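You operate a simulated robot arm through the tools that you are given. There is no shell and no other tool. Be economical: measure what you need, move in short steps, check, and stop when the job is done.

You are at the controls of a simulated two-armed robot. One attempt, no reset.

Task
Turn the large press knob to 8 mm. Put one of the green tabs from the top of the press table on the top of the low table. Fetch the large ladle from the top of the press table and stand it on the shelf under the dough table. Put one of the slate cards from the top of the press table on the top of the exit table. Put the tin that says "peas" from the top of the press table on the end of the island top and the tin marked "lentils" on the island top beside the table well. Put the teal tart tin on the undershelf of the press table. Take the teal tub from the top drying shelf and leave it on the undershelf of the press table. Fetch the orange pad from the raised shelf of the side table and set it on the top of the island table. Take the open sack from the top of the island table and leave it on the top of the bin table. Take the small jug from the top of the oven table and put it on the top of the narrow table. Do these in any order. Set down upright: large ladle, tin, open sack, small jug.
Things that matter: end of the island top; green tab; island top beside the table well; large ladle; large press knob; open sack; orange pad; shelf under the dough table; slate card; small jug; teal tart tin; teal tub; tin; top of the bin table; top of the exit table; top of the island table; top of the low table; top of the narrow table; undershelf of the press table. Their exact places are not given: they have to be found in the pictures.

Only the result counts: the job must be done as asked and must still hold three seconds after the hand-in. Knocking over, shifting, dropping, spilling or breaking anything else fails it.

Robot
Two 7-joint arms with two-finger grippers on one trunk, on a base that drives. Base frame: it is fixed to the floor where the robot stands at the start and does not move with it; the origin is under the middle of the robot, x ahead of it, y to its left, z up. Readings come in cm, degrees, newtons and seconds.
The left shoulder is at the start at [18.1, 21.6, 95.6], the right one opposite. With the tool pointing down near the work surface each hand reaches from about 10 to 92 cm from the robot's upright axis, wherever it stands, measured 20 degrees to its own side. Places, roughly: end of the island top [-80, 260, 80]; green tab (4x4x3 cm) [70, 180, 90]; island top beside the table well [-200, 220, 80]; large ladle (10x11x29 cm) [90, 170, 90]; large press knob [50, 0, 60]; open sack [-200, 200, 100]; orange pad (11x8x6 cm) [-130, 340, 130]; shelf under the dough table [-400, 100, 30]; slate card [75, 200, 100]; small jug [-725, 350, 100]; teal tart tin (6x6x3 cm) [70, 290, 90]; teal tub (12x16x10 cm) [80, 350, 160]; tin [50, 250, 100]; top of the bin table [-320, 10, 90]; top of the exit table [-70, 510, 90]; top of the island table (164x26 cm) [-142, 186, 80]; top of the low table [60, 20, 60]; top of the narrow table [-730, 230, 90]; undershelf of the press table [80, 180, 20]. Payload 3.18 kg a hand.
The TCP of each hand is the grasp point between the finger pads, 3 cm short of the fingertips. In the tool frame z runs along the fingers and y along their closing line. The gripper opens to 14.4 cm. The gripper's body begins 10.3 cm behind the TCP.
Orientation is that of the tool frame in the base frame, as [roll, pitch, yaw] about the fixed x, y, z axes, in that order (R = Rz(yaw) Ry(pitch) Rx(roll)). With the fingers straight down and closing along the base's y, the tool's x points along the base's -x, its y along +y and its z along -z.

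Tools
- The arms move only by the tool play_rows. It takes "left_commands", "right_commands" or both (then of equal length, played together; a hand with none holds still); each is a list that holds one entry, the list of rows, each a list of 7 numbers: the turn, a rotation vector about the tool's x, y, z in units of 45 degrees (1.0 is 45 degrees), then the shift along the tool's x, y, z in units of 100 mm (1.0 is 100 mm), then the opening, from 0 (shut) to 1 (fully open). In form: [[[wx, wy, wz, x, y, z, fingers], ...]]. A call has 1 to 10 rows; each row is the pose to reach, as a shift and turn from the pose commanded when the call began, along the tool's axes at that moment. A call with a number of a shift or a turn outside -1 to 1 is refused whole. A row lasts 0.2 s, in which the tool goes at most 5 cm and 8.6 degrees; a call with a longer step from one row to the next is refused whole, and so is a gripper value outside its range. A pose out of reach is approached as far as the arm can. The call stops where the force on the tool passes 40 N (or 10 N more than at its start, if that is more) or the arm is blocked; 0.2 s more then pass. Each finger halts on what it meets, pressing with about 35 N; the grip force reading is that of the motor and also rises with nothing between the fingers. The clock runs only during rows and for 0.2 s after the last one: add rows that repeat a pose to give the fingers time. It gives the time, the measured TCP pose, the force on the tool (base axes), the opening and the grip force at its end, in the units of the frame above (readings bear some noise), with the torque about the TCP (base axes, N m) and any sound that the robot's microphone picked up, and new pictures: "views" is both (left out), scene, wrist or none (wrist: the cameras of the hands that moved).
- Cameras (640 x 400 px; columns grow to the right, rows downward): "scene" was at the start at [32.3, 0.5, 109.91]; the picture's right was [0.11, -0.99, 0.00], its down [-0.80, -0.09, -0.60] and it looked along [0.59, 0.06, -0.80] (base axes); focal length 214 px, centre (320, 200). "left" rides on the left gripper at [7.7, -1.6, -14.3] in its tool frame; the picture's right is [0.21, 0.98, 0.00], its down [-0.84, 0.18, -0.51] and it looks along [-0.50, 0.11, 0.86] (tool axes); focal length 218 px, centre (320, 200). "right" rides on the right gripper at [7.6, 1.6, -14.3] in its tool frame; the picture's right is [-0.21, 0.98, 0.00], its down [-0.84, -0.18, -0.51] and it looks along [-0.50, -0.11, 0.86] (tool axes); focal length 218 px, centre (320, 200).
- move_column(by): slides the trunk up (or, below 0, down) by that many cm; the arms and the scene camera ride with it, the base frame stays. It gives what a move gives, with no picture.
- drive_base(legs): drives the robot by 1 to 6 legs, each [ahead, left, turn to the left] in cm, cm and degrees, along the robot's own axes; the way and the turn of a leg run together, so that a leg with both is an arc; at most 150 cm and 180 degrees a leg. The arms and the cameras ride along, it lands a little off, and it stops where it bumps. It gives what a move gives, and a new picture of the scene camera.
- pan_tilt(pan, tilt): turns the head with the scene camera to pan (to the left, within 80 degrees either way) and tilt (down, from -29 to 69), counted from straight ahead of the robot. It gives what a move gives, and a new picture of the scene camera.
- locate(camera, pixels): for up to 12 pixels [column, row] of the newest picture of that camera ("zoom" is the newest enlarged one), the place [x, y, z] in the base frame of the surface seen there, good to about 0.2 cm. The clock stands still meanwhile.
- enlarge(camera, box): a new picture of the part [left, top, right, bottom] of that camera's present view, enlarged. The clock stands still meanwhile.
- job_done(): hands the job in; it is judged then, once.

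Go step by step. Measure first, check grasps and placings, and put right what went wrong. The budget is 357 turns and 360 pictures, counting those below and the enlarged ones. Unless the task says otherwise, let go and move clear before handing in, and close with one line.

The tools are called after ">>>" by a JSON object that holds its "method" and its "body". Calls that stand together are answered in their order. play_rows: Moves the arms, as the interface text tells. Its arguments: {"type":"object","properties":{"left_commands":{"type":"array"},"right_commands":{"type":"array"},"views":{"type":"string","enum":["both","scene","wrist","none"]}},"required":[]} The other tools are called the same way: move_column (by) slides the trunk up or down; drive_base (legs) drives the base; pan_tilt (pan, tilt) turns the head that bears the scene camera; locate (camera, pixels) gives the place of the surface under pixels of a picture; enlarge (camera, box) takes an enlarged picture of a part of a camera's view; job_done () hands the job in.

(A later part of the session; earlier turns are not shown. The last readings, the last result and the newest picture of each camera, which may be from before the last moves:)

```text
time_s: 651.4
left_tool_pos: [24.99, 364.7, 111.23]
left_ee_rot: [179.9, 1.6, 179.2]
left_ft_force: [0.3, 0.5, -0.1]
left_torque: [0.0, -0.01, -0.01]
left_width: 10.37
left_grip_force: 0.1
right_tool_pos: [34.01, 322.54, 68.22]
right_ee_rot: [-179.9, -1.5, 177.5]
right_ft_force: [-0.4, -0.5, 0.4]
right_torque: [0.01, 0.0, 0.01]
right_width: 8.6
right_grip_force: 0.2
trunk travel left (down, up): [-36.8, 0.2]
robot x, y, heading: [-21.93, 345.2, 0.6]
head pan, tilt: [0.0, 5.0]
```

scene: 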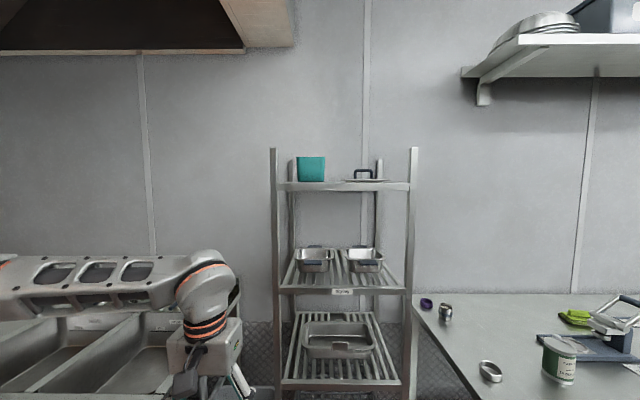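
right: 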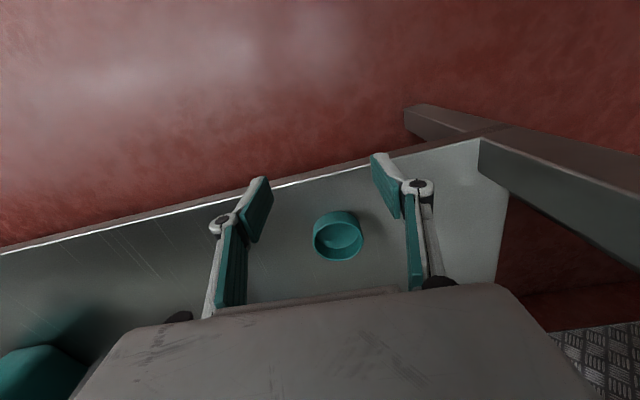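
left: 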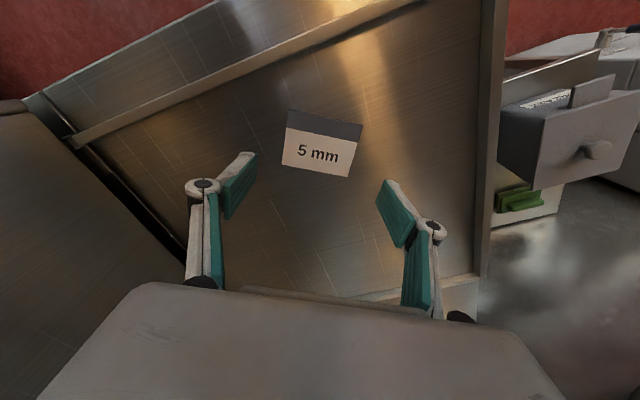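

The teal tub sits on the top drying shelf at (311,168). Measure it.

>>> {"method": "locate", "body": {"camera": "scene", "pixels": [[311, 170], [299, 170], [324, 170], [311, 158], [311, 180], [305, 158], [365, 178], [285, 187], [405, 187], [340, 187], [274, 150], [414, 150]]}}

>>> {"method": "enlarge", "body": {"camera": "scene", "box": [260, 140, 430, 200]}}

```text
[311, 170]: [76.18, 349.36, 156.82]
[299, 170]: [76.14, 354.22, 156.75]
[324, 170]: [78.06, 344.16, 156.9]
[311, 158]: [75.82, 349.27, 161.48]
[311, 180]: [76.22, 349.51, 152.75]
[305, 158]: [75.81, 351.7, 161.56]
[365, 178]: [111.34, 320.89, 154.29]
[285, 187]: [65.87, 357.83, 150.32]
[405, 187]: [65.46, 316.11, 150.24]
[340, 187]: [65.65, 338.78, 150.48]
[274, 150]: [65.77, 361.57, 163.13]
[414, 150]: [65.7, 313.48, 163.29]
```

```text
3.76 times, centred on (345, 170) of scene
```

zoom: 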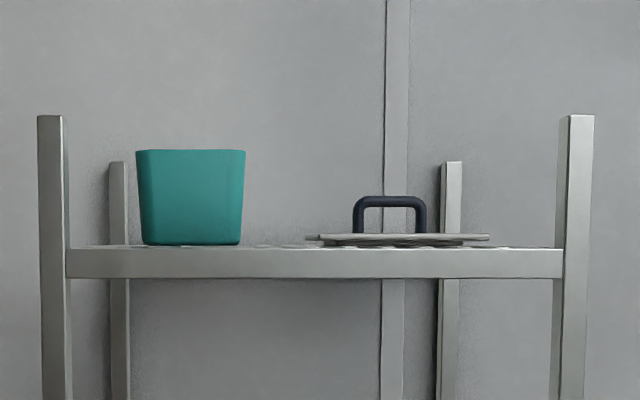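

Tub spans y 343.5–355, x 76–92, z 152–162. I'll grip across its 12 cm width with a nearly horizontal right hand. Start tilting and raising it.

>>> {"method": "play_rows", "body": {"right_commands": [[[0, -0.18, 0, 0, 0, -0.2, 0.6], [0, -0.36, 0, 0, 0, -0.4, 0.6], [0, -0.54, 0, 0, 0, -0.6, 0.6], [0, -0.72, 0, 0, 0, -0.8, 0.7], [0, -0.9, 0, 0, 0, -1, 0.8]]], "views": "none"}}

>>> {"method": "play_rows", "body": {"right_commands": [[[0, -0.16, 0, -0.25, 0, -0.3, 0.9], [0, -0.32, 0, -0.5, 0, -0.55, 0.9], [0, -0.48, 0, -0.75, 0, -0.8, 0.98], [0, -0.64, 0, -1, 0, -1, 0.98]]], "views": "none"}}

```text
time_s: 652.6
left_tool_pos: [25.17, 365.27, 111.11]
left_ee_rot: [-179.8, 1.5, 179.2]
left_ft_force: [-0.3, 0.7, -1.2]
left_torque: [-0.13, 0.04, 0.03]
left_width: 10.37
left_grip_force: 0.0
right_tool_pos: [36.61, 324.82, 78.44]
right_ee_rot: [-179.0, 32.7, 178.1]
right_ft_force: [-1.4, 0.2, -1.4]
right_torque: [-0.03, -0.14, -0.02]
right_width: 11.55
right_grip_force: 0.0
right hand out of reach, approached as far as the arm can: row 4, 5
trunk travel left (down, up): [-36.8, 0.2]
robot x, y, heading: [-22.72, 344.96, 0.8]
head pan, tilt: [0.0, 5.0]
```

```text
time_s: 653.6
left_tool_pos: [24.8, 364.98, 111.22]
left_ee_rot: [-180.0, 1.6, 179.3]
left_ft_force: [-0.3, -0.1, -0.1]
left_torque: [-0.03, -0.04, 0.01]
left_width: 10.36
left_grip_force: 0.0
right_tool_pos: [44.84, 333.04, 99.44]
right_ee_rot: [-175.5, 57.2, 178.4]
right_ft_force: [-0.7, 0.6, 0.6]
right_torque: [0.0, -0.05, 0.02]
right_width: 14.1
right_grip_force: 0.0
right hand out of reach, approached as far as the arm can: row 1, 2, 3, 4
trunk travel left (down, up): [-36.8, 0.2]
robot x, y, heading: [-22.6, 345.24, 0.6]
head pan, tilt: [0.0, 5.0]
```

Continue raising, keeping in front of the rack.

>>> {"method": "play_rows", "body": {"right_commands": [[[0, -0.1, 0, -0.3, 0, -0.25, 0.98], [0, -0.2, 0, -0.6, 0, -0.5, 0.98], [0, -0.28, 0, -0.95, 0, -0.75, 0.98]]], "views": "none"}}

>>> {"method": "play_rows", "body": {"right_commands": [[[0, 0, 0, -0.3, 0, -0.2, 0.98], [0, 0, 0, -0.65, 0, -0.4, 0.98], [0, 0, 0, -1, 0, -0.5, 0.98]]], "views": "none"}}

>>> {"method": "play_rows", "body": {"right_commands": [[[0, 0, 0, -0.3, 0, -0.1, 0.98], [0, 0, 0, -0.65, 0, -0.25, 0.98], [0, 0, 0, -1, 0, -0.4, 0.98]]], "views": "none"}}

>>> {"method": "play_rows", "body": {"right_commands": [[[0, 0, 0, -0.3, 0, -0.1, 0.98], [0, 0, 0, -0.65, 0, -0.25, 0.98], [0, 0, 0, -1, 0, -0.4, 0.98]]], "views": "none"}}

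```text
time_s: 654.4
left_tool_pos: [24.9, 364.87, 111.38]
left_ee_rot: [180.0, 1.6, 179.3]
left_ft_force: [-0.8, 0.5, -0.7]
left_torque: [0.0, -0.03, 0.01]
left_width: 10.35
left_grip_force: 0.2
right_tool_pos: [44.04, 334.81, 112.23]
right_ee_rot: [-173.1, 69.5, -179.2]
right_ft_force: [-0.9, 0.3, -0.4]
right_torque: [-0.01, 0.02, -0.04]
right_width: 14.11
right_grip_force: 0.1
right hand out of reach, approached as far as the arm can: row 1, 2, 3
trunk travel left (down, up): [-36.8, 0.2]
robot x, y, heading: [-22.26, 345.16, 0.3]
head pan, tilt: [0.0, 5.0]
```

```text
time_s: 655.2
left_tool_pos: [24.88, 364.77, 111.31]
left_ee_rot: [179.9, 1.6, 179.2]
left_ft_force: [-0.5, -0.4, -0.2]
left_torque: [0.01, -0.04, -0.01]
left_width: 10.41
left_grip_force: 0.0
right_tool_pos: [42.84, 335.06, 123.19]
right_ee_rot: [-173.3, 69.5, -179.0]
right_ft_force: [0.3, -0.3, -0.2]
right_torque: [-0.04, -0.04, -0.01]
right_width: 14.13
right_grip_force: 0.2
trunk travel left (down, up): [-36.8, 0.2]
robot x, y, heading: [-22.15, 345.15, 0.7]
head pan, tilt: [0.0, 5.0]
```

```text
time_s: 656.0
left_tool_pos: [24.96, 364.83, 111.26]
left_ee_rot: [179.9, 1.6, 179.2]
left_ft_force: [-0.3, 0.4, -0.3]
left_torque: [0.01, -0.01, 0.0]
left_width: 10.35
left_grip_force: 0.0
right_tool_pos: [42.79, 335.44, 134.18]
right_ee_rot: [-173.4, 69.6, -179.2]
right_ft_force: [-0.6, -0.1, -0.7]
right_torque: [0.01, -0.02, 0.01]
right_width: 14.11
right_grip_force: 0.0
trunk travel left (down, up): [-36.8, 0.2]
robot x, y, heading: [-22.35, 345.3, 0.5]
head pan, tilt: [0.0, 5.0]
```

```text
time_s: 656.8
left_tool_pos: [24.95, 364.67, 111.39]
left_ee_rot: [179.9, 1.7, 179.1]
left_ft_force: [0.7, 1.0, -0.1]
left_torque: [0.02, -0.02, -0.02]
left_width: 10.37
left_grip_force: 0.1
right_tool_pos: [42.48, 336.18, 145.0]
right_ee_rot: [-173.4, 69.7, -179.3]
right_ft_force: [-0.5, 0.4, -0.2]
right_torque: [0.01, 0.01, 0.0]
right_width: 14.11
right_grip_force: 0.0
trunk travel left (down, up): [-36.8, 0.2]
robot x, y, heading: [-21.94, 345.2, 0.6]
head pan, tilt: [0.0, 5.0]
```

>>> {"method": "play_rows", "body": {"right_commands": [[[-0.05, 0, 0, -0.3, 0, -0.1, 0.98], [-0.1, 0, 0, -0.65, 0, -0.25, 0.98], [-0.147, 0, 0, -1, 0, -0.4, 0.98]]], "views": "none"}}

>>> {"method": "drive_base", "body": {"legs": [[0, 13, 0]]}}

>>> {"method": "play_rows", "body": {"right_commands": [[[0, 0, 0, -0.2, 0, -0.07, 0.98], [0, 0, 0, -0.4, 0, -0.15, 0.98]]], "views": "wrist"}}

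```text
time_s: 657.6
left_tool_pos: [25.04, 364.73, 111.37]
left_ee_rot: [179.9, 1.5, 179.2]
left_ft_force: [-0.8, -0.4, 0.7]
left_torque: [0.01, -0.03, 0.0]
left_width: 10.36
left_grip_force: 0.0
right_tool_pos: [41.96, 336.79, 155.68]
right_ee_rot: [-180.0, 69.6, -179.1]
right_ft_force: [0.7, -0.2, 0.0]
right_torque: [-0.03, 0.01, 0.02]
right_width: 14.09
right_grip_force: 0.0
trunk travel left (down, up): [-36.8, 0.2]
robot x, y, heading: [-22.71, 345.25, 0.7]
head pan, tilt: [0.0, 5.0]
```

```text
time_s: 659.4
left_tool_pos: [24.89, 377.56, 111.27]
left_ee_rot: [179.9, 1.5, 179.2]
left_ft_force: [0.8, 0.6, 0.1]
left_torque: [-0.01, 0.02, -0.01]
left_width: 10.36
left_grip_force: 0.1
right_tool_pos: [41.97, 349.69, 155.59]
right_ee_rot: [180.0, 69.5, -179.2]
right_ft_force: [0.4, -0.4, -1.0]
right_torque: [-0.03, 0.01, 0.02]
right_width: 14.12
right_grip_force: 0.1
trunk travel left (down, up): [-36.8, 0.2]
robot x, y, heading: [-22.38, 358.25, 0.6]
head pan, tilt: [0.0, 5.0]
```

scene: 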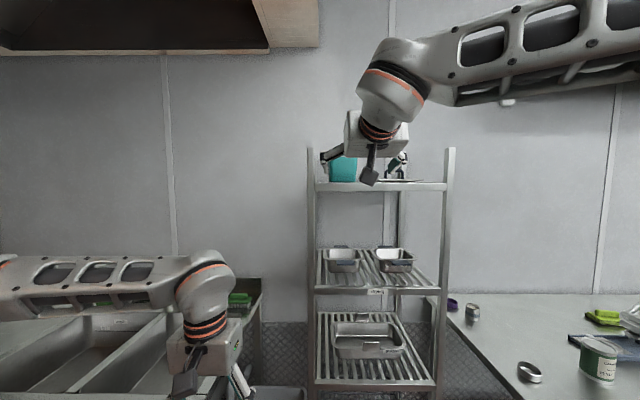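

```text
time_s: 660.0
left_tool_pos: [24.98, 377.72, 111.23]
left_ee_rot: [180.0, 1.5, 179.3]
left_ft_force: [0.3, -0.1, -0.6]
left_torque: [-0.01, -0.03, 0.01]
left_width: 10.37
left_grip_force: 0.0
right_tool_pos: [42.02, 349.55, 159.88]
right_ee_rot: [180.0, 69.6, -179.0]
right_ft_force: [0.1, 0.3, 0.8]
right_torque: [-0.03, 0.0, 0.0]
right_width: 14.09
right_grip_force: 0.0
trunk travel left (down, up): [-36.8, 0.2]
robot x, y, heading: [-22.59, 357.94, 0.8]
head pan, tilt: [0.0, 5.0]
```

right: 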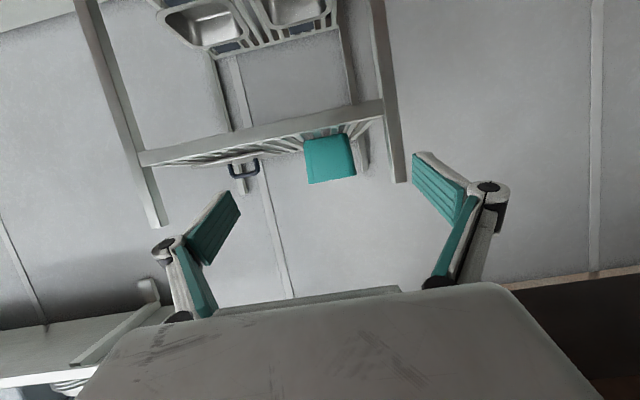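

Aligned with the tub. Drive forward 22.

>>> {"method": "drive_base", "body": {"legs": [[22, 0, -0.5]]}}

>>> {"method": "play_rows", "body": {"right_commands": [[[0, 0, 0, 0, 0, 0.1, 0.99]]], "views": "wrist"}}

```text
time_s: 661.7
left_tool_pos: [47.25, 377.25, 111.24]
left_ee_rot: [179.8, 1.6, 178.6]
left_ft_force: [-0.7, -0.5, -1.1]
left_torque: [0.02, 0.01, 0.0]
left_width: 10.37
left_grip_force: 0.1
right_tool_pos: [63.98, 349.01, 159.77]
right_ee_rot: [179.9, 69.6, -179.8]
right_ft_force: [0.3, 0.1, -0.6]
right_torque: [-0.03, 0.01, -0.02]
right_width: 14.14
right_grip_force: 0.1
trunk travel left (down, up): [-36.8, 0.2]
robot x, y, heading: [-0.6, 358.56, -0.2]
head pan, tilt: [0.0, 5.0]
```

scene: 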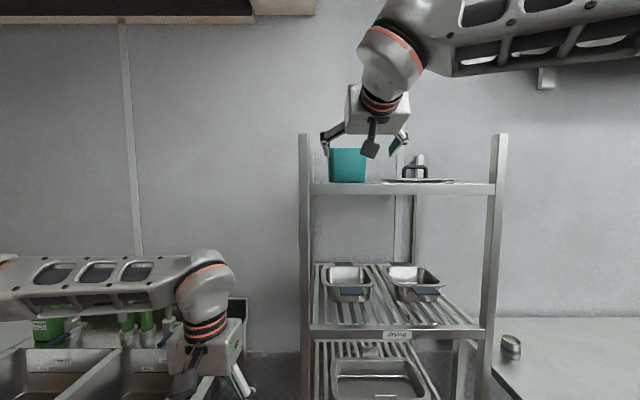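

```text
time_s: 662.1
left_tool_pos: [47.14, 377.3, 111.21]
left_ee_rot: [179.9, 1.5, 178.5]
left_ft_force: [0.4, -0.4, -0.1]
left_torque: [0.01, 0.0, 0.01]
left_width: 10.39
left_grip_force: 0.0
right_tool_pos: [64.91, 348.98, 159.49]
right_ee_rot: [179.9, 69.7, -179.9]
right_ft_force: [0.3, -1.0, -0.4]
right_torque: [0.0, 0.01, 0.02]
right_width: 14.22
right_grip_force: 0.1
trunk travel left (down, up): [-36.8, 0.2]
robot x, y, heading: [-0.11, 358.17, -0.2]
head pan, tilt: [0.0, 5.0]
```

right: 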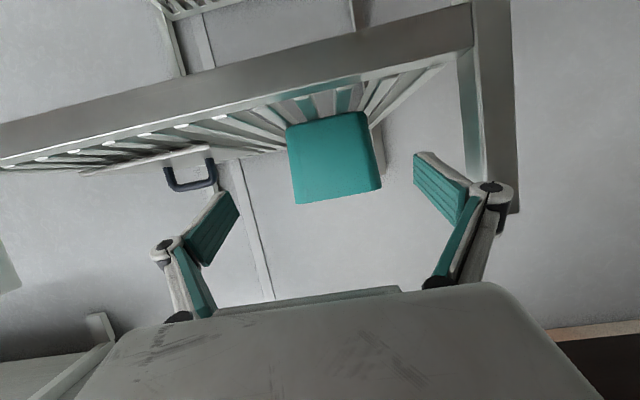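

>>> {"method": "play_rows", "body": {"right_commands": [[[0, 0, 0, -0.1, 0.03, 0.25, 0.99], [0, 0, 0, -0.2, 0.06, 0.5, 0.99], [0, 0, 0, -0.3, 0.06, 0.8, 0.99]]], "views": "wrist"}}

```text
time_s: 662.9
left_tool_pos: [47.4, 377.24, 111.15]
left_ee_rot: [179.9, 1.4, 178.6]
left_ft_force: [1.1, -0.5, 0.7]
left_torque: [-0.01, 0.06, 0.02]
left_width: 10.38
left_grip_force: 0.1
right_tool_pos: [73.7, 349.63, 159.4]
right_ee_rot: [-180.0, 69.6, -179.8]
right_ft_force: [0.7, 0.2, -0.2]
right_torque: [0.01, 0.01, -0.03]
right_width: 14.24
right_grip_force: 0.1
trunk travel left (down, up): [-36.8, 0.2]
robot x, y, heading: [-0.04, 358.43, -0.1]
head pan, tilt: [0.0, 5.0]
```

right: 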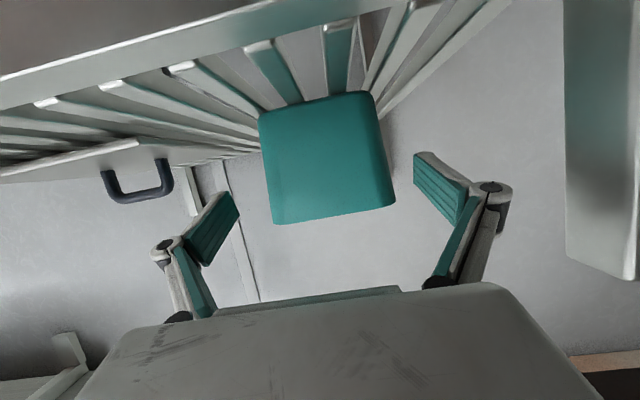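

Centred. Advance 8 cm around the tub and close.

>>> {"method": "play_rows", "body": {"right_commands": [[[0, 0, 0, -0.08, 0, 0.25, 0.99], [0, 0, 0, -0.17, 0, 0.5, 0.99], [0, 0, 0, -0.26, 0, 0.76, 0.99], [0, 0, 0, -0.26, 0, 0.76, 0.8], [0, 0, 0, -0.26, 0, 0.76, 0.6], [0, 0, 0, -0.26, 0, 0.76, 0.6]]], "views": "wrist"}}

```text
time_s: 664.3
left_tool_pos: [47.19, 377.39, 111.24]
left_ee_rot: [179.9, 1.5, 178.7]
left_ft_force: [1.0, 0.2, -0.7]
left_torque: [0.03, -0.02, 0.01]
left_width: 10.37
left_grip_force: 0.2
right_tool_pos: [81.33, 349.7, 159.31]
right_ee_rot: [180.0, 69.6, -179.8]
right_ft_force: [-0.3, -0.2, -0.3]
right_torque: [-0.02, 0.03, 0.01]
right_width: 11.42
right_grip_force: 35.4
trunk travel left (down, up): [-36.8, 0.2]
robot x, y, heading: [-0.13, 358.89, 0.1]
head pan, tilt: [0.0, 5.0]
```

right: 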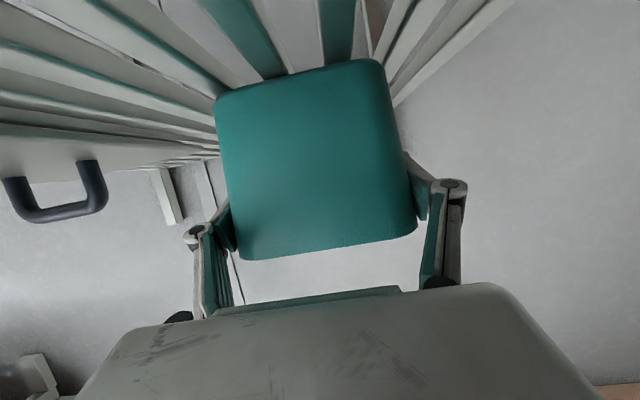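

Gripped (11.4 cm). Lift slowly 3 cm.

>>> {"method": "play_rows", "body": {"right_commands": [[[0, 0, 0, -0.05, 0, -0.02, 0.6], [0, 0, 0, -0.12, 0, -0.045, 0.6], [0, 0, 0, -0.2, 0, -0.075, 0.6], [0, 0, 0, -0.3, 0, -0.11, 0.6]]], "views": "wrist"}}

```text
time_s: 665.5
left_tool_pos: [47.13, 377.17, 111.29]
left_ee_rot: [179.9, 1.6, 178.5]
left_ft_force: [-0.2, -0.4, -0.4]
left_torque: [0.07, 0.02, 0.01]
left_width: 10.39
left_grip_force: 0.0
right_tool_pos: [82.31, 343.68, 162.45]
right_ee_rot: [169.1, 69.2, 167.4]
right_ft_force: [0.1, -0.4, -0.5]
right_torque: [0.01, 0.03, 0.04]
right_width: 11.4
right_grip_force: 34.9
right hand out of reach, approached as far as the arm can: row 4
trunk travel left (down, up): [-36.8, 0.2]
robot x, y, heading: [-0.54, 358.47, -0.1]
head pan, tilt: [0.0, 5.0]
stopped in row 4 (right hand): the arm was blocked; the commanded pose is now the measured one
```

right: 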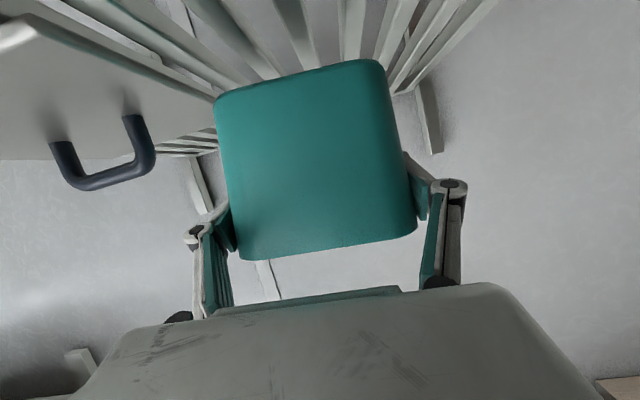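

Arm reached a limit and swung slightly; the tub is clear of the shelf. Back the robot straight out.

>>> {"method": "drive_base", "body": {"legs": [[-30, 0, 0]]}}

```text
time_s: 667.5
left_tool_pos: [16.83, 377.57, 111.27]
left_ee_rot: [179.8, 1.5, 179.0]
left_ft_force: [-0.5, 0.1, -0.1]
left_torque: [0.03, -0.05, 0.04]
left_width: 10.4
left_grip_force: 0.0
right_tool_pos: [52.1, 344.18, 162.49]
right_ee_rot: [169.5, 69.3, 168.0]
right_ft_force: [0.1, -0.8, -0.9]
right_torque: [-0.01, 0.0, 0.0]
right_width: 11.39
right_grip_force: 35.4
trunk travel left (down, up): [-36.8, 0.2]
robot x, y, heading: [-30.72, 358.49, 0.2]
head pan, tilt: [0.0, 5.0]
```

scene: 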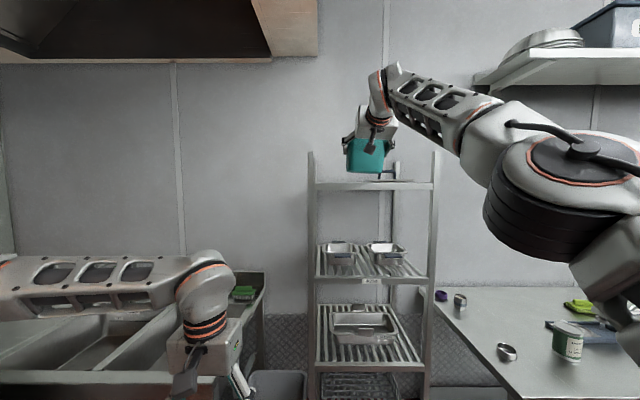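

Back off 14 more, level the tub and lower the trunk fully.

>>> {"method": "drive_base", "body": {"legs": [[-14, 0, 0]]}}

>>> {"method": "play_rows", "body": {"right_commands": [[[0, 0, -0.04, 0, 0, 0, 0.6], [0, 0, -0.087, 0.1, 0, 0, 0.6]]], "views": "none"}}

>>> {"method": "move_column", "body": {"by": -36}}

>>> {"method": "play_rows", "body": {"right_commands": [[[0, 0, 0, 0.3, 0, 0.1, 0.6], [0, 0, 0, 0.65, 0, 0.23, 0.6], [0, 0, 0, 1, 0, 0.35, 0.6]]], "views": "none"}}

```text
time_s: 668.8
left_tool_pos: [3.14, 377.54, 111.3]
left_ee_rot: [179.8, 1.5, 179.1]
left_ft_force: [-0.5, 0.3, -0.1]
left_torque: [0.04, -0.05, 0.02]
left_width: 10.38
left_grip_force: 0.0
right_tool_pos: [38.38, 344.17, 162.39]
right_ee_rot: [169.3, 69.3, 168.0]
right_ft_force: [-0.2, 0.1, 0.1]
right_torque: [-0.01, -0.01, 0.04]
right_width: 11.43
right_grip_force: 35.5
trunk travel left (down, up): [-36.8, 0.2]
robot x, y, heading: [-43.92, 358.06, 0.5]
head pan, tilt: [0.0, 5.0]
```

scene: 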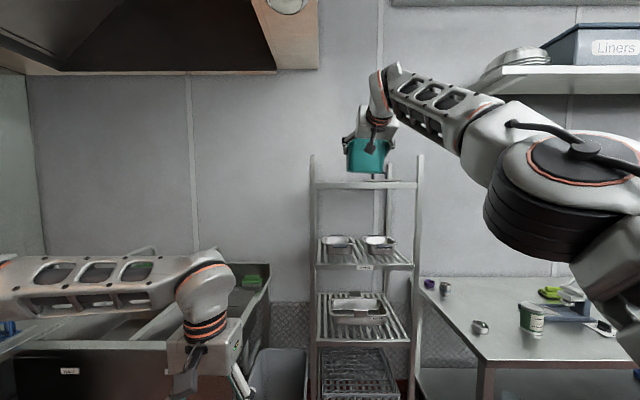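

```text
time_s: 669.4
left_tool_pos: [3.07, 377.34, 111.31]
left_ee_rot: [179.9, 1.6, 179.1]
left_ft_force: [-0.3, -0.8, 0.6]
left_torque: [0.04, -0.05, -0.01]
left_width: 10.34
left_grip_force: 0.0
right_tool_pos: [38.02, 343.99, 161.57]
right_ee_rot: [179.7, 69.7, 178.8]
right_ft_force: [-0.5, 0.3, 0.1]
right_torque: [-0.01, 0.01, 0.0]
right_width: 11.41
right_grip_force: 35.1
trunk travel left (down, up): [-36.8, 0.2]
robot x, y, heading: [-44.31, 358.06, 0.4]
head pan, tilt: [0.0, 5.0]
```

```text
time_s: 672.9
left_tool_pos: [3.19, 377.52, 75.18]
left_ee_rot: [179.9, 1.6, 179.0]
left_ft_force: [0.5, -0.4, 0.3]
left_torque: [-0.04, -0.01, 0.04]
left_width: 10.38
left_grip_force: 0.1
right_tool_pos: [41.15, 344.26, 121.31]
right_ee_rot: [179.9, 65.9, 179.2]
right_ft_force: [-0.3, -0.2, -1.2]
right_torque: [-0.01, 0.03, -0.01]
right_width: 11.43
right_grip_force: 35.3
trunk travel left (down, up): [-0.8, 36.2]
robot x, y, heading: [-44.04, 358.15, 0.2]
head pan, tilt: [0.0, 5.0]
```

```text
time_s: 673.7
left_tool_pos: [3.24, 377.48, 75.19]
left_ee_rot: [179.9, 1.5, 179.1]
left_ft_force: [0.2, -1.0, -0.3]
left_torque: [-0.01, 0.0, -0.01]
left_width: 10.37
left_grip_force: 0.1
right_tool_pos: [40.38, 344.26, 110.52]
right_ee_rot: [179.9, 65.7, 179.1]
right_ft_force: [0.6, 0.5, -0.5]
right_torque: [-0.01, 0.01, 0.0]
right_width: 11.41
right_grip_force: 35.2
trunk travel left (down, up): [-0.8, 36.2]
robot x, y, heading: [-44.35, 358.08, 0.3]
head pan, tilt: [0.0, 5.0]
```

Lower further in strokes of ~11 cm.

>>> {"method": "play_rows", "body": {"right_commands": [[[0, 0, 0, 0.33, 0, 0.15, 0.6], [0, 0, 0, 0.66, 0, 0.3, 0.6], [0, 0, 0, 1, 0, 0.45, 0.6]]], "views": "none"}}

>>> {"method": "play_rows", "body": {"right_commands": [[[0, 0, 0, 0.33, 0, 0.15, 0.6], [0, 0, 0, 0.66, 0, 0.3, 0.6], [0, 0, 0, 1, 0, 0.45, 0.6]]], "views": "none"}}

>>> {"method": "play_rows", "body": {"right_commands": [[[0, 0, 0, 0.33, 0, 0.15, 0.6], [0, 0, 0, 0.66, 0, 0.3, 0.6], [0, 0, 0, 1, 0, 0.45, 0.6]]], "views": "none"}}

>>> {"method": "play_rows", "body": {"right_commands": [[[0, 0, 0, 0.33, 0, 0.15, 0.6], [0, 0, 0, 0.66, 0, 0.3, 0.6], [0, 0, 0, 1, 0, 0.45, 0.6]]], "views": "none"}}

```text
time_s: 674.5
left_tool_pos: [3.23, 377.44, 75.16]
left_ee_rot: [179.9, 1.5, 179.1]
left_ft_force: [-0.2, -1.2, 0.0]
left_torque: [-0.01, 0.02, -0.03]
left_width: 10.34
left_grip_force: 0.0
right_tool_pos: [40.2, 344.29, 99.57]
right_ee_rot: [179.8, 65.7, 179.0]
right_ft_force: [0.4, -0.7, -0.9]
right_torque: [0.0, 0.03, -0.01]
right_width: 11.4
right_grip_force: 34.9
trunk travel left (down, up): [-0.8, 36.2]
robot x, y, heading: [-44.27, 358.15, 0.3]
head pan, tilt: [0.0, 5.0]
```

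```text
time_s: 675.3
left_tool_pos: [3.19, 377.47, 75.17]
left_ee_rot: [180.0, 1.5, 179.2]
left_ft_force: [-0.8, -0.4, 1.1]
left_torque: [0.01, 0.0, 0.0]
left_width: 10.35
left_grip_force: 0.1
right_tool_pos: [40.13, 344.23, 88.63]
right_ee_rot: [179.9, 65.9, 179.1]
right_ft_force: [0.1, -0.5, -0.8]
right_torque: [0.01, -0.02, 0.01]
right_width: 11.39
right_grip_force: 35.1
trunk travel left (down, up): [-0.8, 36.2]
robot x, y, heading: [-44.25, 358.03, 0.6]
head pan, tilt: [0.0, 5.0]
```

```text
time_s: 676.1
left_tool_pos: [3.22, 377.51, 75.19]
left_ee_rot: [179.9, 1.5, 179.0]
left_ft_force: [0.5, -0.1, 0.1]
left_torque: [-0.01, 0.02, 0.02]
left_width: 10.38
left_grip_force: 0.1
right_tool_pos: [40.9, 343.82, 82.97]
right_ee_rot: [-180.0, 65.2, 179.2]
right_ft_force: [-0.6, -0.2, -0.7]
right_torque: [-0.02, -0.01, -0.01]
right_width: 11.43
right_grip_force: 34.8
right hand out of reach, approached as far as the arm can: row 2, 3
trunk travel left (down, up): [-0.8, 36.2]
robot x, y, heading: [-43.95, 358.27, 0.5]
head pan, tilt: [0.0, 5.0]
```

```text
time_s: 676.9
left_tool_pos: [3.21, 377.55, 75.2]
left_ee_rot: [180.0, 1.4, 179.0]
left_ft_force: [0.9, 1.1, 0.0]
left_torque: [-0.05, 0.04, 0.01]
left_width: 10.35
left_grip_force: 0.0
right_tool_pos: [43.93, 345.76, 73.49]
right_ee_rot: [-178.9, 64.6, 179.1]
right_ft_force: [-0.4, -0.7, -0.2]
right_torque: [0.01, 0.09, 0.01]
right_width: 11.43
right_grip_force: 35.0
right hand out of reach, approached as far as the arm can: row 1, 2, 3
trunk travel left (down, up): [-0.8, 36.2]
robot x, y, heading: [-44.02, 358.49, 0.3]
head pan, tilt: [0.0, 5.0]
```

Near a joint limit; pull back while lowering.

>>> {"method": "play_rows", "body": {"right_commands": [[[0, 0, 0, 0.33, 0, -0.1, 0.6], [0, 0, 0, 0.66, 0, -0.2, 0.6], [0, 0, 0, 1, 0, -0.3, 0.6]]], "views": "none"}}

>>> {"method": "play_rows", "body": {"right_commands": [[[0, 0, 0, 0.33, 0, -0.1, 0.6], [0, 0, 0, 0.66, 0, -0.2, 0.6], [0, 0, 0, 1, 0, -0.3, 0.6]]], "views": "none"}}

>>> {"method": "play_rows", "body": {"right_commands": [[[0, 0, 0, 0.33, 0, 0.1, 0.6], [0, 0, 0, 0.66, 0, 0.2, 0.6], [0, 0, 0, 1, 0, 0.3, 0.6]]], "views": "none"}}

```text
time_s: 677.7
left_tool_pos: [3.17, 377.54, 75.31]
left_ee_rot: [179.9, 1.4, 179.0]
left_ft_force: [0.3, -0.1, -1.2]
left_torque: [0.01, 0.01, -0.01]
left_width: 10.4
left_grip_force: 0.0
right_tool_pos: [38.1, 350.09, 68.52]
right_ee_rot: [-178.5, 63.6, 179.3]
right_ft_force: [0.2, 0.2, -1.3]
right_torque: [0.01, 0.01, 0.04]
right_width: 11.43
right_grip_force: 34.9
right hand out of reach, approached as far as the arm can: row 1, 2, 3
trunk travel left (down, up): [-0.8, 36.2]
robot x, y, heading: [-43.86, 358.19, 0.4]
head pan, tilt: [0.0, 5.0]
```

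```text
time_s: 678.6
left_tool_pos: [3.29, 377.7, 75.18]
left_ee_rot: [179.9, 1.4, 179.1]
left_ft_force: [-0.1, 0.7, -0.2]
left_torque: [0.03, 0.0, -0.03]
left_width: 10.39
left_grip_force: 0.1
right_tool_pos: [34.88, 349.42, 67.61]
right_ee_rot: [168.7, 64.7, 160.1]
right_ft_force: [-0.4, -0.6, -1.2]
right_torque: [0.01, 0.03, -0.01]
right_width: 11.42
right_grip_force: 34.8
right hand out of reach, approached as far as the arm can: row 1, 2, 3
trunk travel left (down, up): [-0.8, 36.2]
robot x, y, heading: [-44.51, 358.19, 0.6]
head pan, tilt: [0.0, 5.0]
stopped in row 3 (right hand): the arm was blocked; the commanded pose is now the measured one
```

```text
time_s: 679.5
left_tool_pos: [3.24, 377.41, 75.29]
left_ee_rot: [179.9, 1.5, 179.0]
left_ft_force: [-0.1, -0.8, 0.5]
left_torque: [0.0, -0.03, 0.0]
left_width: 10.34
left_grip_force: 0.2
right_tool_pos: [37.46, 347.51, 62.36]
right_ee_rot: [163.0, 63.5, 146.6]
right_ft_force: [1.0, -0.2, -1.0]
right_torque: [0.04, 0.01, 0.01]
right_width: 11.39
right_grip_force: 34.5
right hand out of reach, approached as far as the arm can: row 1, 2, 3
trunk travel left (down, up): [-0.8, 36.2]
robot x, y, heading: [-44.13, 358.24, 0.3]
head pan, tilt: [0.0, 5.0]
stopped in row 3 (right hand): the arm was blocked; the commanded pose is now the measured one
```

The arm can't hold a horizontal hand that low. I'll set the tub down on the press table top and regrasp it from above. First raise the trunk and level the tub.

>>> {"method": "move_column", "body": {"by": 34}}

>>> {"method": "play_rows", "body": {"right_commands": [[[-0.08, -0.02, -0.08, -0.1, 0, 0, 0.6], [-0.16, -0.04, -0.16, -0.2, 0, 0, 0.6], [-0.24, -0.065, -0.24, -0.3, 0, 0, 0.6], [-0.305, -0.085, -0.308, -0.3, 0, 0, 0.6]]], "views": "none"}}

```text
time_s: 682.8
left_tool_pos: [3.29, 377.57, 109.17]
left_ee_rot: [179.9, 1.5, 179.0]
left_ft_force: [0.8, -1.1, -0.1]
left_torque: [-0.01, 0.01, 0.05]
left_width: 10.39
left_grip_force: 0.0
right_tool_pos: [37.42, 347.82, 96.35]
right_ee_rot: [163.1, 63.4, 146.9]
right_ft_force: [0.0, 0.3, -1.4]
right_torque: [0.01, 0.02, 0.02]
right_width: 11.41
right_grip_force: 35.2
trunk travel left (down, up): [-34.8, 2.2]
robot x, y, heading: [-44.1, 358.27, 0.1]
head pan, tilt: [0.0, 5.0]
```

```text
time_s: 683.8
left_tool_pos: [3.22, 377.5, 109.22]
left_ee_rot: [179.9, 1.4, 179.0]
left_ft_force: [0.2, -0.2, -0.4]
left_torque: [-0.01, -0.01, 0.02]
left_width: 10.37
left_grip_force: 0.1
right_tool_pos: [40.56, 349.12, 100.31]
right_ee_rot: [-179.1, 68.1, -179.8]
right_ft_force: [-0.6, 0.2, -1.1]
right_torque: [0.0, 0.02, -0.02]
right_width: 11.4
right_grip_force: 35.3
right hand out of reach, approached as far as the arm can: row 3, 4
trunk travel left (down, up): [-34.8, 2.2]
robot x, y, heading: [-44.31, 358.13, 0.5]
head pan, tilt: [0.0, 5.0]
```

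Retract and raise the tub, then drive to the press table's clear spot at y≈250.

>>> {"method": "play_rows", "body": {"right_commands": [[[0, 0, 0, -0.1, 0, -0.3, 0.6], [0, 0, 0, -0.2, 0, -0.6, 0.6], [0, 0, 0, -0.35, 0, -0.93, 0.6]]], "views": "none"}}

>>> {"method": "play_rows", "body": {"right_commands": [[[0, 0, 0, -0.1, 0, -0.3, 0.6], [0, 0, 0, -0.25, 0, -0.6, 0.6], [0, 0, 0, -0.4, 0, -0.93, 0.6]]], "views": "none"}}

```text
time_s: 684.6
left_tool_pos: [3.09, 377.52, 109.19]
left_ee_rot: [-180.0, 1.6, 179.1]
left_ft_force: [-0.1, 0.2, -0.1]
left_torque: [0.0, -0.05, -0.02]
left_width: 10.37
left_grip_force: 0.1
right_tool_pos: [33.67, 350.17, 107.95]
right_ee_rot: [-179.7, 68.9, -179.9]
right_ft_force: [-0.5, 0.3, -1.1]
right_torque: [0.0, 0.03, 0.0]
right_width: 11.41
right_grip_force: 35.1
right hand out of reach, approached as far as the arm can: row 1, 2, 3
trunk travel left (down, up): [-34.8, 2.2]
robot x, y, heading: [-44.37, 358.02, 0.4]
head pan, tilt: [0.0, 5.0]
```

```text
time_s: 685.4
left_tool_pos: [3.15, 377.47, 109.29]
left_ee_rot: [180.0, 1.6, 179.0]
left_ft_force: [-0.3, 0.2, 0.4]
left_torque: [-0.01, -0.05, 0.01]
left_width: 10.35
left_grip_force: 0.0
right_tool_pos: [26.37, 350.08, 115.17]
right_ee_rot: [180.0, 69.6, -179.8]
right_ft_force: [-0.4, 0.3, 0.4]
right_torque: [0.01, 0.02, 0.0]
right_width: 11.39
right_grip_force: 34.9
trunk travel left (down, up): [-34.8, 2.2]
robot x, y, heading: [-43.89, 357.81, 0.2]
head pan, tilt: [0.0, 5.0]
```

>>> {"method": "drive_base", "body": {"legs": [[24, 0, 0], [0, -99, 0]]}}

>>> {"method": "pan_tilt", "body": {"pan": -5, "tilt": 45}}

```text
time_s: 695.8
left_tool_pos: [27.91, 278.39, 109.25]
left_ee_rot: [179.8, 1.5, 179.0]
left_ft_force: [-0.2, 0.1, 0.2]
left_torque: [0.01, 0.02, 0.02]
left_width: 10.34
left_grip_force: 0.0
right_tool_pos: [51.21, 250.9, 115.15]
right_ee_rot: [179.9, 69.5, -180.0]
right_ft_force: [0.1, 0.2, 0.0]
right_torque: [-0.01, 0.04, 0.0]
right_width: 11.39
right_grip_force: 35.3
trunk travel left (down, up): [-34.8, 2.2]
robot x, y, heading: [-19.23, 258.78, 0.5]
head pan, tilt: [0.0, 5.0]
```

scene: 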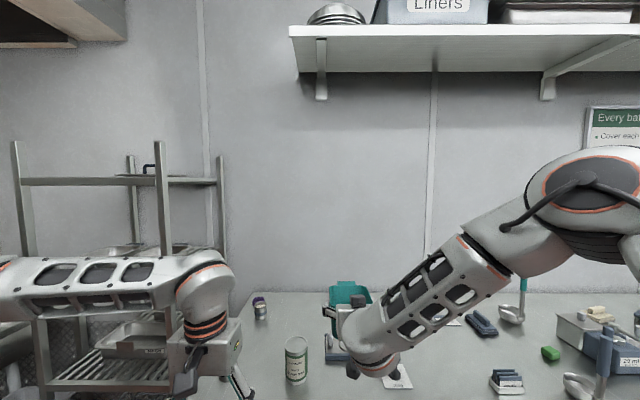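

```text
time_s: 696.9
left_tool_pos: [27.86, 278.45, 109.28]
left_ee_rot: [180.0, 1.4, 179.0]
left_ft_force: [0.1, 0.1, -0.1]
left_torque: [0.01, 0.04, -0.02]
left_width: 10.36
left_grip_force: 0.0
right_tool_pos: [51.24, 250.92, 115.08]
right_ee_rot: [179.9, 69.5, -179.9]
right_ft_force: [0.6, 0.1, -2.1]
right_torque: [0.04, 0.03, -0.04]
right_width: 11.38
right_grip_force: 35.7
trunk travel left (down, up): [-34.8, 2.2]
robot x, y, heading: [-19.56, 259.12, 0.5]
head pan, tilt: [-5.0, 45.0]
```

scene: 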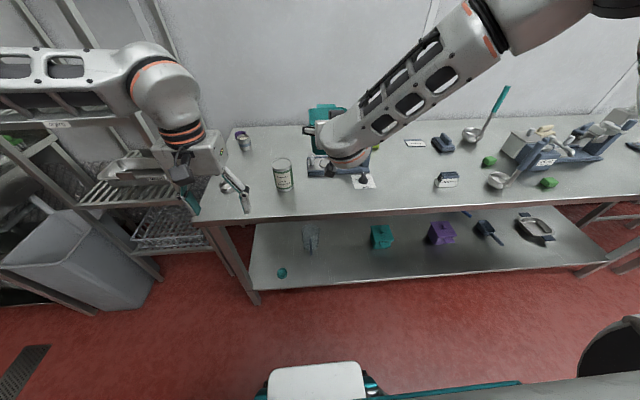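

Lower the trunk 17 to bring the tub near the tabletop.

>>> {"method": "move_column", "body": {"by": -17}}

>>> {"method": "play_rows", "body": {"right_commands": [[[0, 0, 0, 0.02, -0.07, 0.01, 0.6], [0, 0, 0, 0.07, -0.13, 0.03, 0.6], [0, 0, 0, 0.12, -0.13, 0.04, 0.6]]], "views": "none"}}

```text
time_s: 698.8
left_tool_pos: [27.84, 278.3, 92.41]
left_ee_rot: [179.9, 1.6, 179.0]
left_ft_force: [-0.2, 0.0, 0.1]
left_torque: [-0.05, -0.03, -0.06]
left_width: 10.37
left_grip_force: 0.0
right_tool_pos: [51.12, 250.98, 98.17]
right_ee_rot: [179.9, 69.6, -179.9]
right_ft_force: [-0.3, 0.6, 0.2]
right_torque: [0.0, 0.04, -0.02]
right_width: 11.41
right_grip_force: 35.2
trunk travel left (down, up): [-17.8, 19.2]
robot x, y, heading: [-19.69, 259.23, 0.4]
head pan, tilt: [-5.0, 45.0]
```

```text
time_s: 699.6
left_tool_pos: [27.92, 278.37, 92.21]
left_ee_rot: [179.8, 1.6, 179.0]
left_ft_force: [0.0, 0.4, 0.2]
left_torque: [-0.03, -0.02, 0.02]
left_width: 10.35
left_grip_force: 0.0
right_tool_pos: [51.13, 249.61, 96.8]
right_ee_rot: [-179.9, 69.3, -179.9]
right_ft_force: [0.5, 0.4, -1.1]
right_torque: [-0.01, 0.02, 0.02]
right_width: 11.43
right_grip_force: 34.9
trunk travel left (down, up): [-17.8, 19.2]
robot x, y, heading: [-19.28, 259.15, 0.4]
head pan, tilt: [-5.0, 45.0]
```

>>> {"method": "play_rows", "body": {"right_commands": [[[0, 0, 0, 0.06, 0, 0.02, 0.6], [0, 0, 0, 0.12, 0, 0.045, 0.6], [0, 0, 0, 0.15, 0, 0.055, 0.6]]], "views": "none"}}

```text
time_s: 700.4
left_tool_pos: [27.95, 278.43, 92.22]
left_ee_rot: [179.9, 1.5, 179.0]
left_ft_force: [-0.3, -0.7, -0.7]
left_torque: [0.02, -0.01, 0.01]
left_width: 10.36
left_grip_force: 0.0
right_tool_pos: [51.22, 250.41, 96.09]
right_ee_rot: [-179.9, 69.1, -179.9]
right_ft_force: [1.7, -1.1, -1.6]
right_torque: [-0.03, 0.0, -0.03]
right_width: 11.41
right_grip_force: 35.2
right hand out of reach, approached as far as the arm can: row 1, 2, 3
trunk travel left (down, up): [-17.8, 19.2]
robot x, y, heading: [-19.74, 259.09, 0.3]
head pan, tilt: [-5.0, 45.0]
```

Use the trunk for the last centimetre.

>>> {"method": "move_column", "body": {"by": -0.8}}

```text
time_s: 701.0
left_tool_pos: [27.89, 278.34, 91.36]
left_ee_rot: [179.9, 1.5, 179.0]
left_ft_force: [-0.5, 0.8, 1.1]
left_torque: [0.01, -0.01, 0.0]
left_width: 10.39
left_grip_force: 0.1
right_tool_pos: [51.1, 250.26, 95.31]
right_ee_rot: [-179.7, 69.2, -179.8]
right_ft_force: [0.4, 0.6, -0.3]
right_torque: [0.03, 0.02, 0.03]
right_width: 11.41
right_grip_force: 34.6
trunk travel left (down, up): [-17.0, 20.0]
robot x, y, heading: [-19.52, 259.3, 0.2]
head pan, tilt: [-5.0, 45.0]
```

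>>> {"method": "move_column", "body": {"by": -0.4}}

>>> {"method": "play_rows", "body": {"right_commands": [[[0, 0, 0, 0, 0, 0, 0.6]]], "views": "wrist"}}

```text
time_s: 701.5
left_tool_pos: [27.79, 278.36, 91.01]
left_ee_rot: [179.9, 1.5, 179.0]
left_ft_force: [-0.5, -0.8, 0.8]
left_torque: [0.01, 0.0, 0.02]
left_width: 10.38
left_grip_force: 0.1
right_tool_pos: [51.26, 250.38, 95.21]
right_ee_rot: [-179.9, 69.4, 179.9]
right_ft_force: [1.0, -0.9, 8.1]
right_torque: [-0.21, -0.73, -0.05]
right_width: 11.41
right_grip_force: 35.0
trunk travel left (down, up): [-16.6, 20.4]
robot x, y, heading: [-19.46, 259.62, 0.2]
head pan, tilt: [-5.0, 45.0]
```

```text
time_s: 701.9
left_tool_pos: [27.81, 278.35, 91.03]
left_ee_rot: [180.0, 1.6, 179.0]
left_ft_force: [-0.6, 0.4, 0.6]
left_torque: [0.01, 0.01, -0.01]
left_width: 10.37
left_grip_force: 0.0
right_tool_pos: [51.21, 250.31, 95.23]
right_ee_rot: [-179.9, 69.3, 180.0]
right_ft_force: [2.5, -0.6, 11.7]
right_torque: [-0.18, -1.01, -0.05]
right_width: 11.38
right_grip_force: 34.8
trunk travel left (down, up): [-16.6, 20.4]
robot x, y, heading: [-19.33, 259.15, 0.6]
head pan, tilt: [-5.0, 45.0]
```

right: 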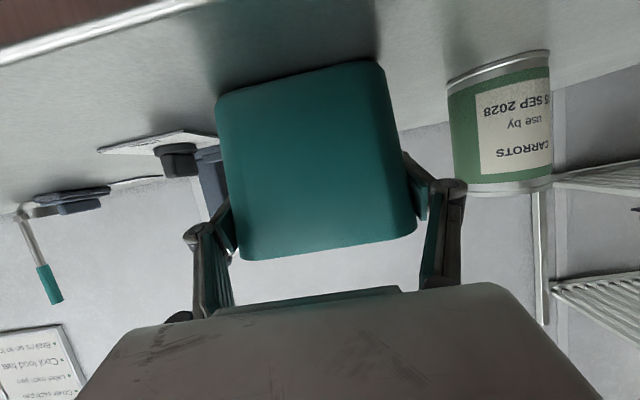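

Tub rests on the table. Open and withdraw backwards.

>>> {"method": "play_rows", "body": {"right_commands": [[[0, 0, 0, 0, 0, 0, 0.85], [0, 0, 0, 0, 0, 0, 0.97], [0, 0, 0, 0, 0, 0, 0.97], [0, 0, 0, 0.05, 0, -0.2, 0.97], [0, 0, 0, 0.15, 0, -0.5, 0.97], [0, 0, 0, 0.25, 0, -0.75, 0.97], [0, 0, 0, 0.33, 0, -1, 0.97]]], "views": "wrist"}}

```text
time_s: 703.5
left_tool_pos: [27.88, 278.4, 91.04]
left_ee_rot: [179.9, 1.6, 179.0]
left_ft_force: [0.4, -0.6, 0.2]
left_torque: [0.02, -0.01, -0.04]
left_width: 10.36
left_grip_force: 0.0
right_tool_pos: [40.9, 249.82, 95.38]
right_ee_rot: [179.2, 69.1, 178.4]
right_ft_force: [0.2, 0.1, 0.3]
right_torque: [0.02, -0.02, -0.02]
right_width: 13.96
right_grip_force: 0.0
trunk travel left (down, up): [-16.6, 20.4]
robot x, y, heading: [-19.18, 259.02, 0.4]
head pan, tilt: [-5.0, 45.0]
```

right: 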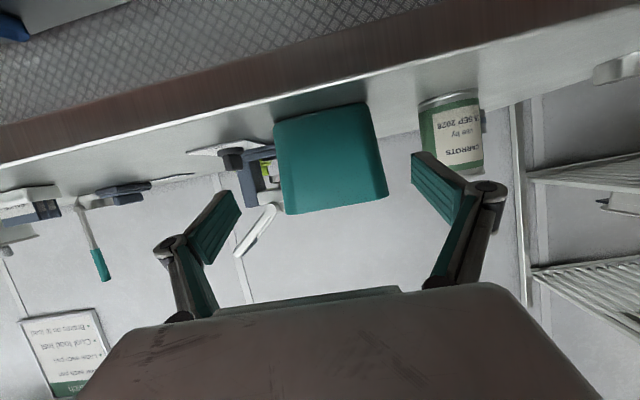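

Tub stands alone. Pull back up, then turn the right hand to point down.

>>> {"method": "play_rows", "body": {"right_commands": [[[0, 0, 0, -0.2, 0, -0.3, 0.97], [0, 0, 0, -0.45, 0, -0.6, 0.97], [0, 0, 0, -0.73, 0, -0.91, 0.97]]], "views": "none"}}

>>> {"method": "play_rows", "body": {"right_commands": [[[0, 0.18, 0, -0.2, 0, 0, 0.97], [0, 0.36, 0, -0.4, 0, 0, 0.97], [0, 0.54, 0, -0.5, 0, 0, 0.97], [0, 0.72, 0, -0.6, 0, 0, 0.97], [0, 0.88, 0, -0.6, 0, 0, 0.97]]], "views": "none"}}

>>> {"method": "play_rows", "body": {"right_commands": [[[0, 0.17, 0, 0, 0, 0, 0.97], [0, 0.34, 0, 0, 0, 0, 0.97], [0, 0.5, 0, 0, 0, 0, 0.97], [0, 0.66, 0, 0, 0, 0, 0.97]]], "views": "none"}}

```text
time_s: 704.3
left_tool_pos: [27.77, 278.32, 91.02]
left_ee_rot: [179.9, 1.5, 179.1]
left_ft_force: [-0.3, 0.1, 0.5]
left_torque: [0.02, 0.02, 0.03]
left_width: 10.35
left_grip_force: 0.1
right_tool_pos: [34.54, 250.19, 105.44]
right_ee_rot: [-179.6, 69.2, -179.8]
right_ft_force: [0.3, -0.4, 1.5]
right_torque: [0.01, 0.02, -0.01]
right_width: 13.98
right_grip_force: 0.0
trunk travel left (down, up): [-16.6, 20.4]
robot x, y, heading: [-19.44, 258.9, 0.4]
head pan, tilt: [-5.0, 45.0]
```

```text
time_s: 705.5
left_tool_pos: [27.93, 278.23, 91.0]
left_ee_rot: [179.9, 1.4, 179.0]
left_ft_force: [0.1, 0.3, 0.1]
left_torque: [0.02, -0.01, 0.0]
left_width: 10.38
left_grip_force: 0.0
right_tool_pos: [36.95, 250.4, 111.02]
right_ee_rot: [179.9, 29.5, 180.0]
right_ft_force: [1.0, 0.3, -0.8]
right_torque: [-0.02, -0.01, -0.01]
right_width: 13.96
right_grip_force: 0.0
trunk travel left (down, up): [-16.6, 20.4]
robot x, y, heading: [-19.71, 258.73, 0.3]
head pan, tilt: [-5.0, 45.0]
```

```text
time_s: 706.5
left_tool_pos: [27.97, 278.29, 90.97]
left_ee_rot: [179.9, 1.4, 179.0]
left_ft_force: [0.5, 0.6, 0.0]
left_torque: [0.01, 0.0, 0.0]
left_width: 10.38
left_grip_force: 0.1
right_tool_pos: [37.05, 250.44, 110.97]
right_ee_rot: [180.0, -0.2, 179.9]
right_ft_force: [-0.3, 0.4, 0.3]
right_torque: [-0.02, 0.01, -0.04]
right_width: 13.99
right_grip_force: 0.0
trunk travel left (down, up): [-16.6, 20.4]
robot x, y, heading: [-19.25, 259.16, 0.3]
head pan, tilt: [-5.0, 45.0]
```

>>> {"method": "play_rows", "body": {"left_commands": [[[0, 0, 0, 0, 0, -0.3, 0.6], [0, 0, 0, 0, 0, -0.6, 0.6], [0, 0, 0, 0, 0, -1, 0.6]]], "views": "none"}}

>>> {"method": "drive_base", "body": {"legs": [[11, 0, 0]]}}

>>> {"method": "play_rows", "body": {"right_commands": [[[0, 0, 0, -0.3, 0, 0, 0.98], [0, 0, 0, -0.6, 0, 0, 0.98]]], "views": "wrist"}}

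```text
time_s: 707.3
left_tool_pos: [27.4, 278.4, 101.13]
left_ee_rot: [179.9, 1.5, 179.0]
left_ft_force: [0.8, -0.1, 0.3]
left_torque: [0.04, -0.01, 0.02]
left_width: 8.64
left_grip_force: 0.1
right_tool_pos: [36.96, 250.41, 111.21]
right_ee_rot: [-180.0, 0.0, 179.9]
right_ft_force: [-0.6, -0.2, 0.4]
right_torque: [-0.02, -0.03, -0.02]
right_width: 13.99
right_grip_force: 0.2
trunk travel left (down, up): [-16.6, 20.4]
robot x, y, heading: [-19.53, 258.88, 0.3]
head pan, tilt: [-5.0, 45.0]
```

```text
time_s: 708.5
left_tool_pos: [38.25, 278.43, 100.99]
left_ee_rot: [179.9, 1.6, 179.0]
left_ft_force: [0.0, -0.3, 0.4]
left_torque: [0.04, 0.02, -0.02]
left_width: 8.65
left_grip_force: 0.0
right_tool_pos: [47.88, 250.47, 111.13]
right_ee_rot: [-179.9, -0.1, 179.9]
right_ft_force: [0.8, -0.3, -0.2]
right_torque: [0.0, 0.03, 0.04]
right_width: 13.95
right_grip_force: 0.1
trunk travel left (down, up): [-16.6, 20.4]
robot x, y, heading: [-8.66, 259.14, 0.4]
head pan, tilt: [-5.0, 45.0]
```

scene: 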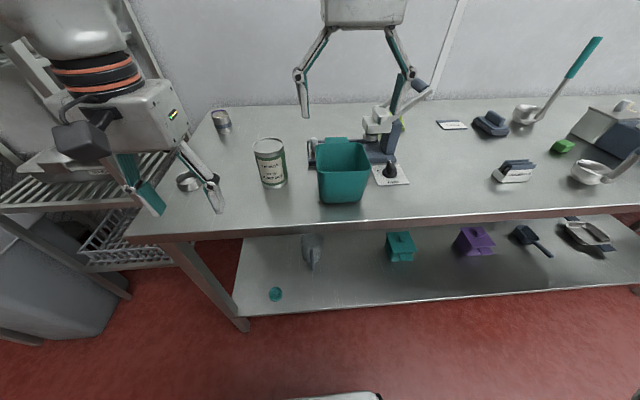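

```text
time_s: 709.1
left_tool_pos: [38.28, 278.57, 100.94]
left_ee_rot: [179.9, 1.3, 179.2]
left_ft_force: [-0.4, -0.5, -0.4]
left_torque: [-0.02, 0.0, -0.02]
left_width: 8.65
left_grip_force: 0.0
right_tool_pos: [53.9, 250.68, 110.84]
right_ee_rot: [-179.9, -0.2, 180.0]
right_ft_force: [1.2, -0.1, 0.1]
right_torque: [-0.02, 0.02, -0.02]
right_width: 14.09
right_grip_force: 0.0
trunk travel left (down, up): [-16.6, 20.4]
robot x, y, heading: [-8.61, 259.14, 0.4]
head pan, tilt: [-5.0, 45.0]
```

right: 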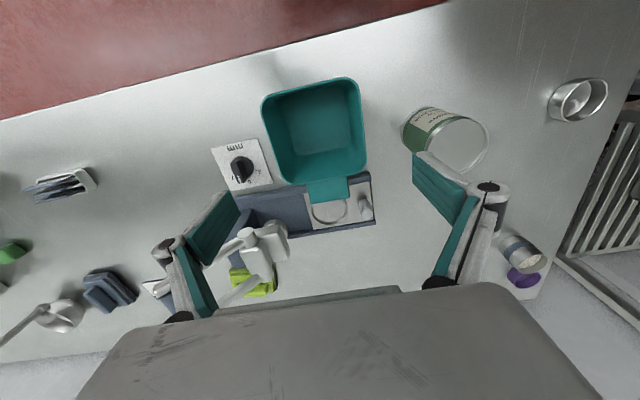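

Measure the tub's rim from above.

>>> {"method": "locate", "body": {"camera": "right", "pixels": [[263, 103], [355, 80], [364, 168], [280, 182], [315, 135], [328, 190]]}}

```text
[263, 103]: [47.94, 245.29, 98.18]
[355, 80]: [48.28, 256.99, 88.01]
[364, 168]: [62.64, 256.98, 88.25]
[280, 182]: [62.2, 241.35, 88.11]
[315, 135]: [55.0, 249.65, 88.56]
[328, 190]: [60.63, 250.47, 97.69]
```

>>> {"method": "play_rows", "body": {"right_commands": [[[0, 0, 0, 0.08, -0.01, 0.3, 0.99], [0, 0, 0, 0.16, -0.02, 0.6, 0.99], [0, 0, 0, 0.16, -0.02, 0.85, 0.99]]], "views": "wrist"}}

```text
time_s: 709.9
left_tool_pos: [38.29, 278.38, 100.92]
left_ee_rot: [179.9, 1.4, 179.0]
left_ft_force: [0.3, 0.1, -0.4]
left_torque: [0.0, -0.02, 0.0]
left_width: 8.62
left_grip_force: 0.0
right_tool_pos: [52.17, 250.22, 102.37]
right_ee_rot: [179.8, -0.2, 179.9]
right_ft_force: [0.0, 0.7, 0.1]
right_torque: [0.04, -0.01, 0.0]
right_width: 14.23
right_grip_force: 0.1
trunk travel left (down, up): [-16.6, 20.4]
robot x, y, heading: [-9.01, 258.95, 0.4]
head pan, tilt: [-5.0, 45.0]
```

right: 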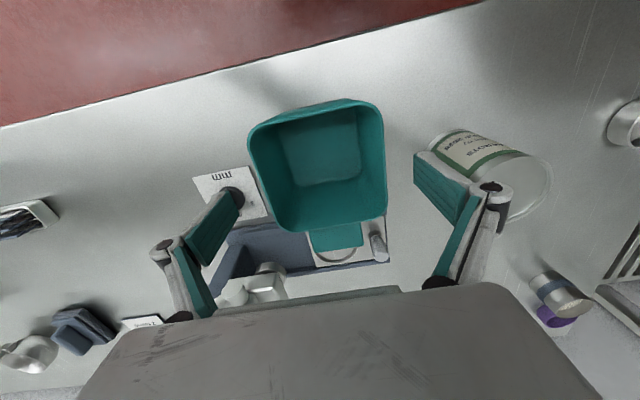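

>>> {"method": "locate", "body": {"camera": "right", "pixels": [[250, 140], [383, 120], [255, 160], [384, 150], [262, 210], [383, 200], [340, 101]]}}

```text
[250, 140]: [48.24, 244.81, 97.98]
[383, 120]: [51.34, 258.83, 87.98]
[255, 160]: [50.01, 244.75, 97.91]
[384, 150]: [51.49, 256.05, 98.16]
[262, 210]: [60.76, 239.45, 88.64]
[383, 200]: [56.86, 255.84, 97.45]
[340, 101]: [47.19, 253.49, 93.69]
```

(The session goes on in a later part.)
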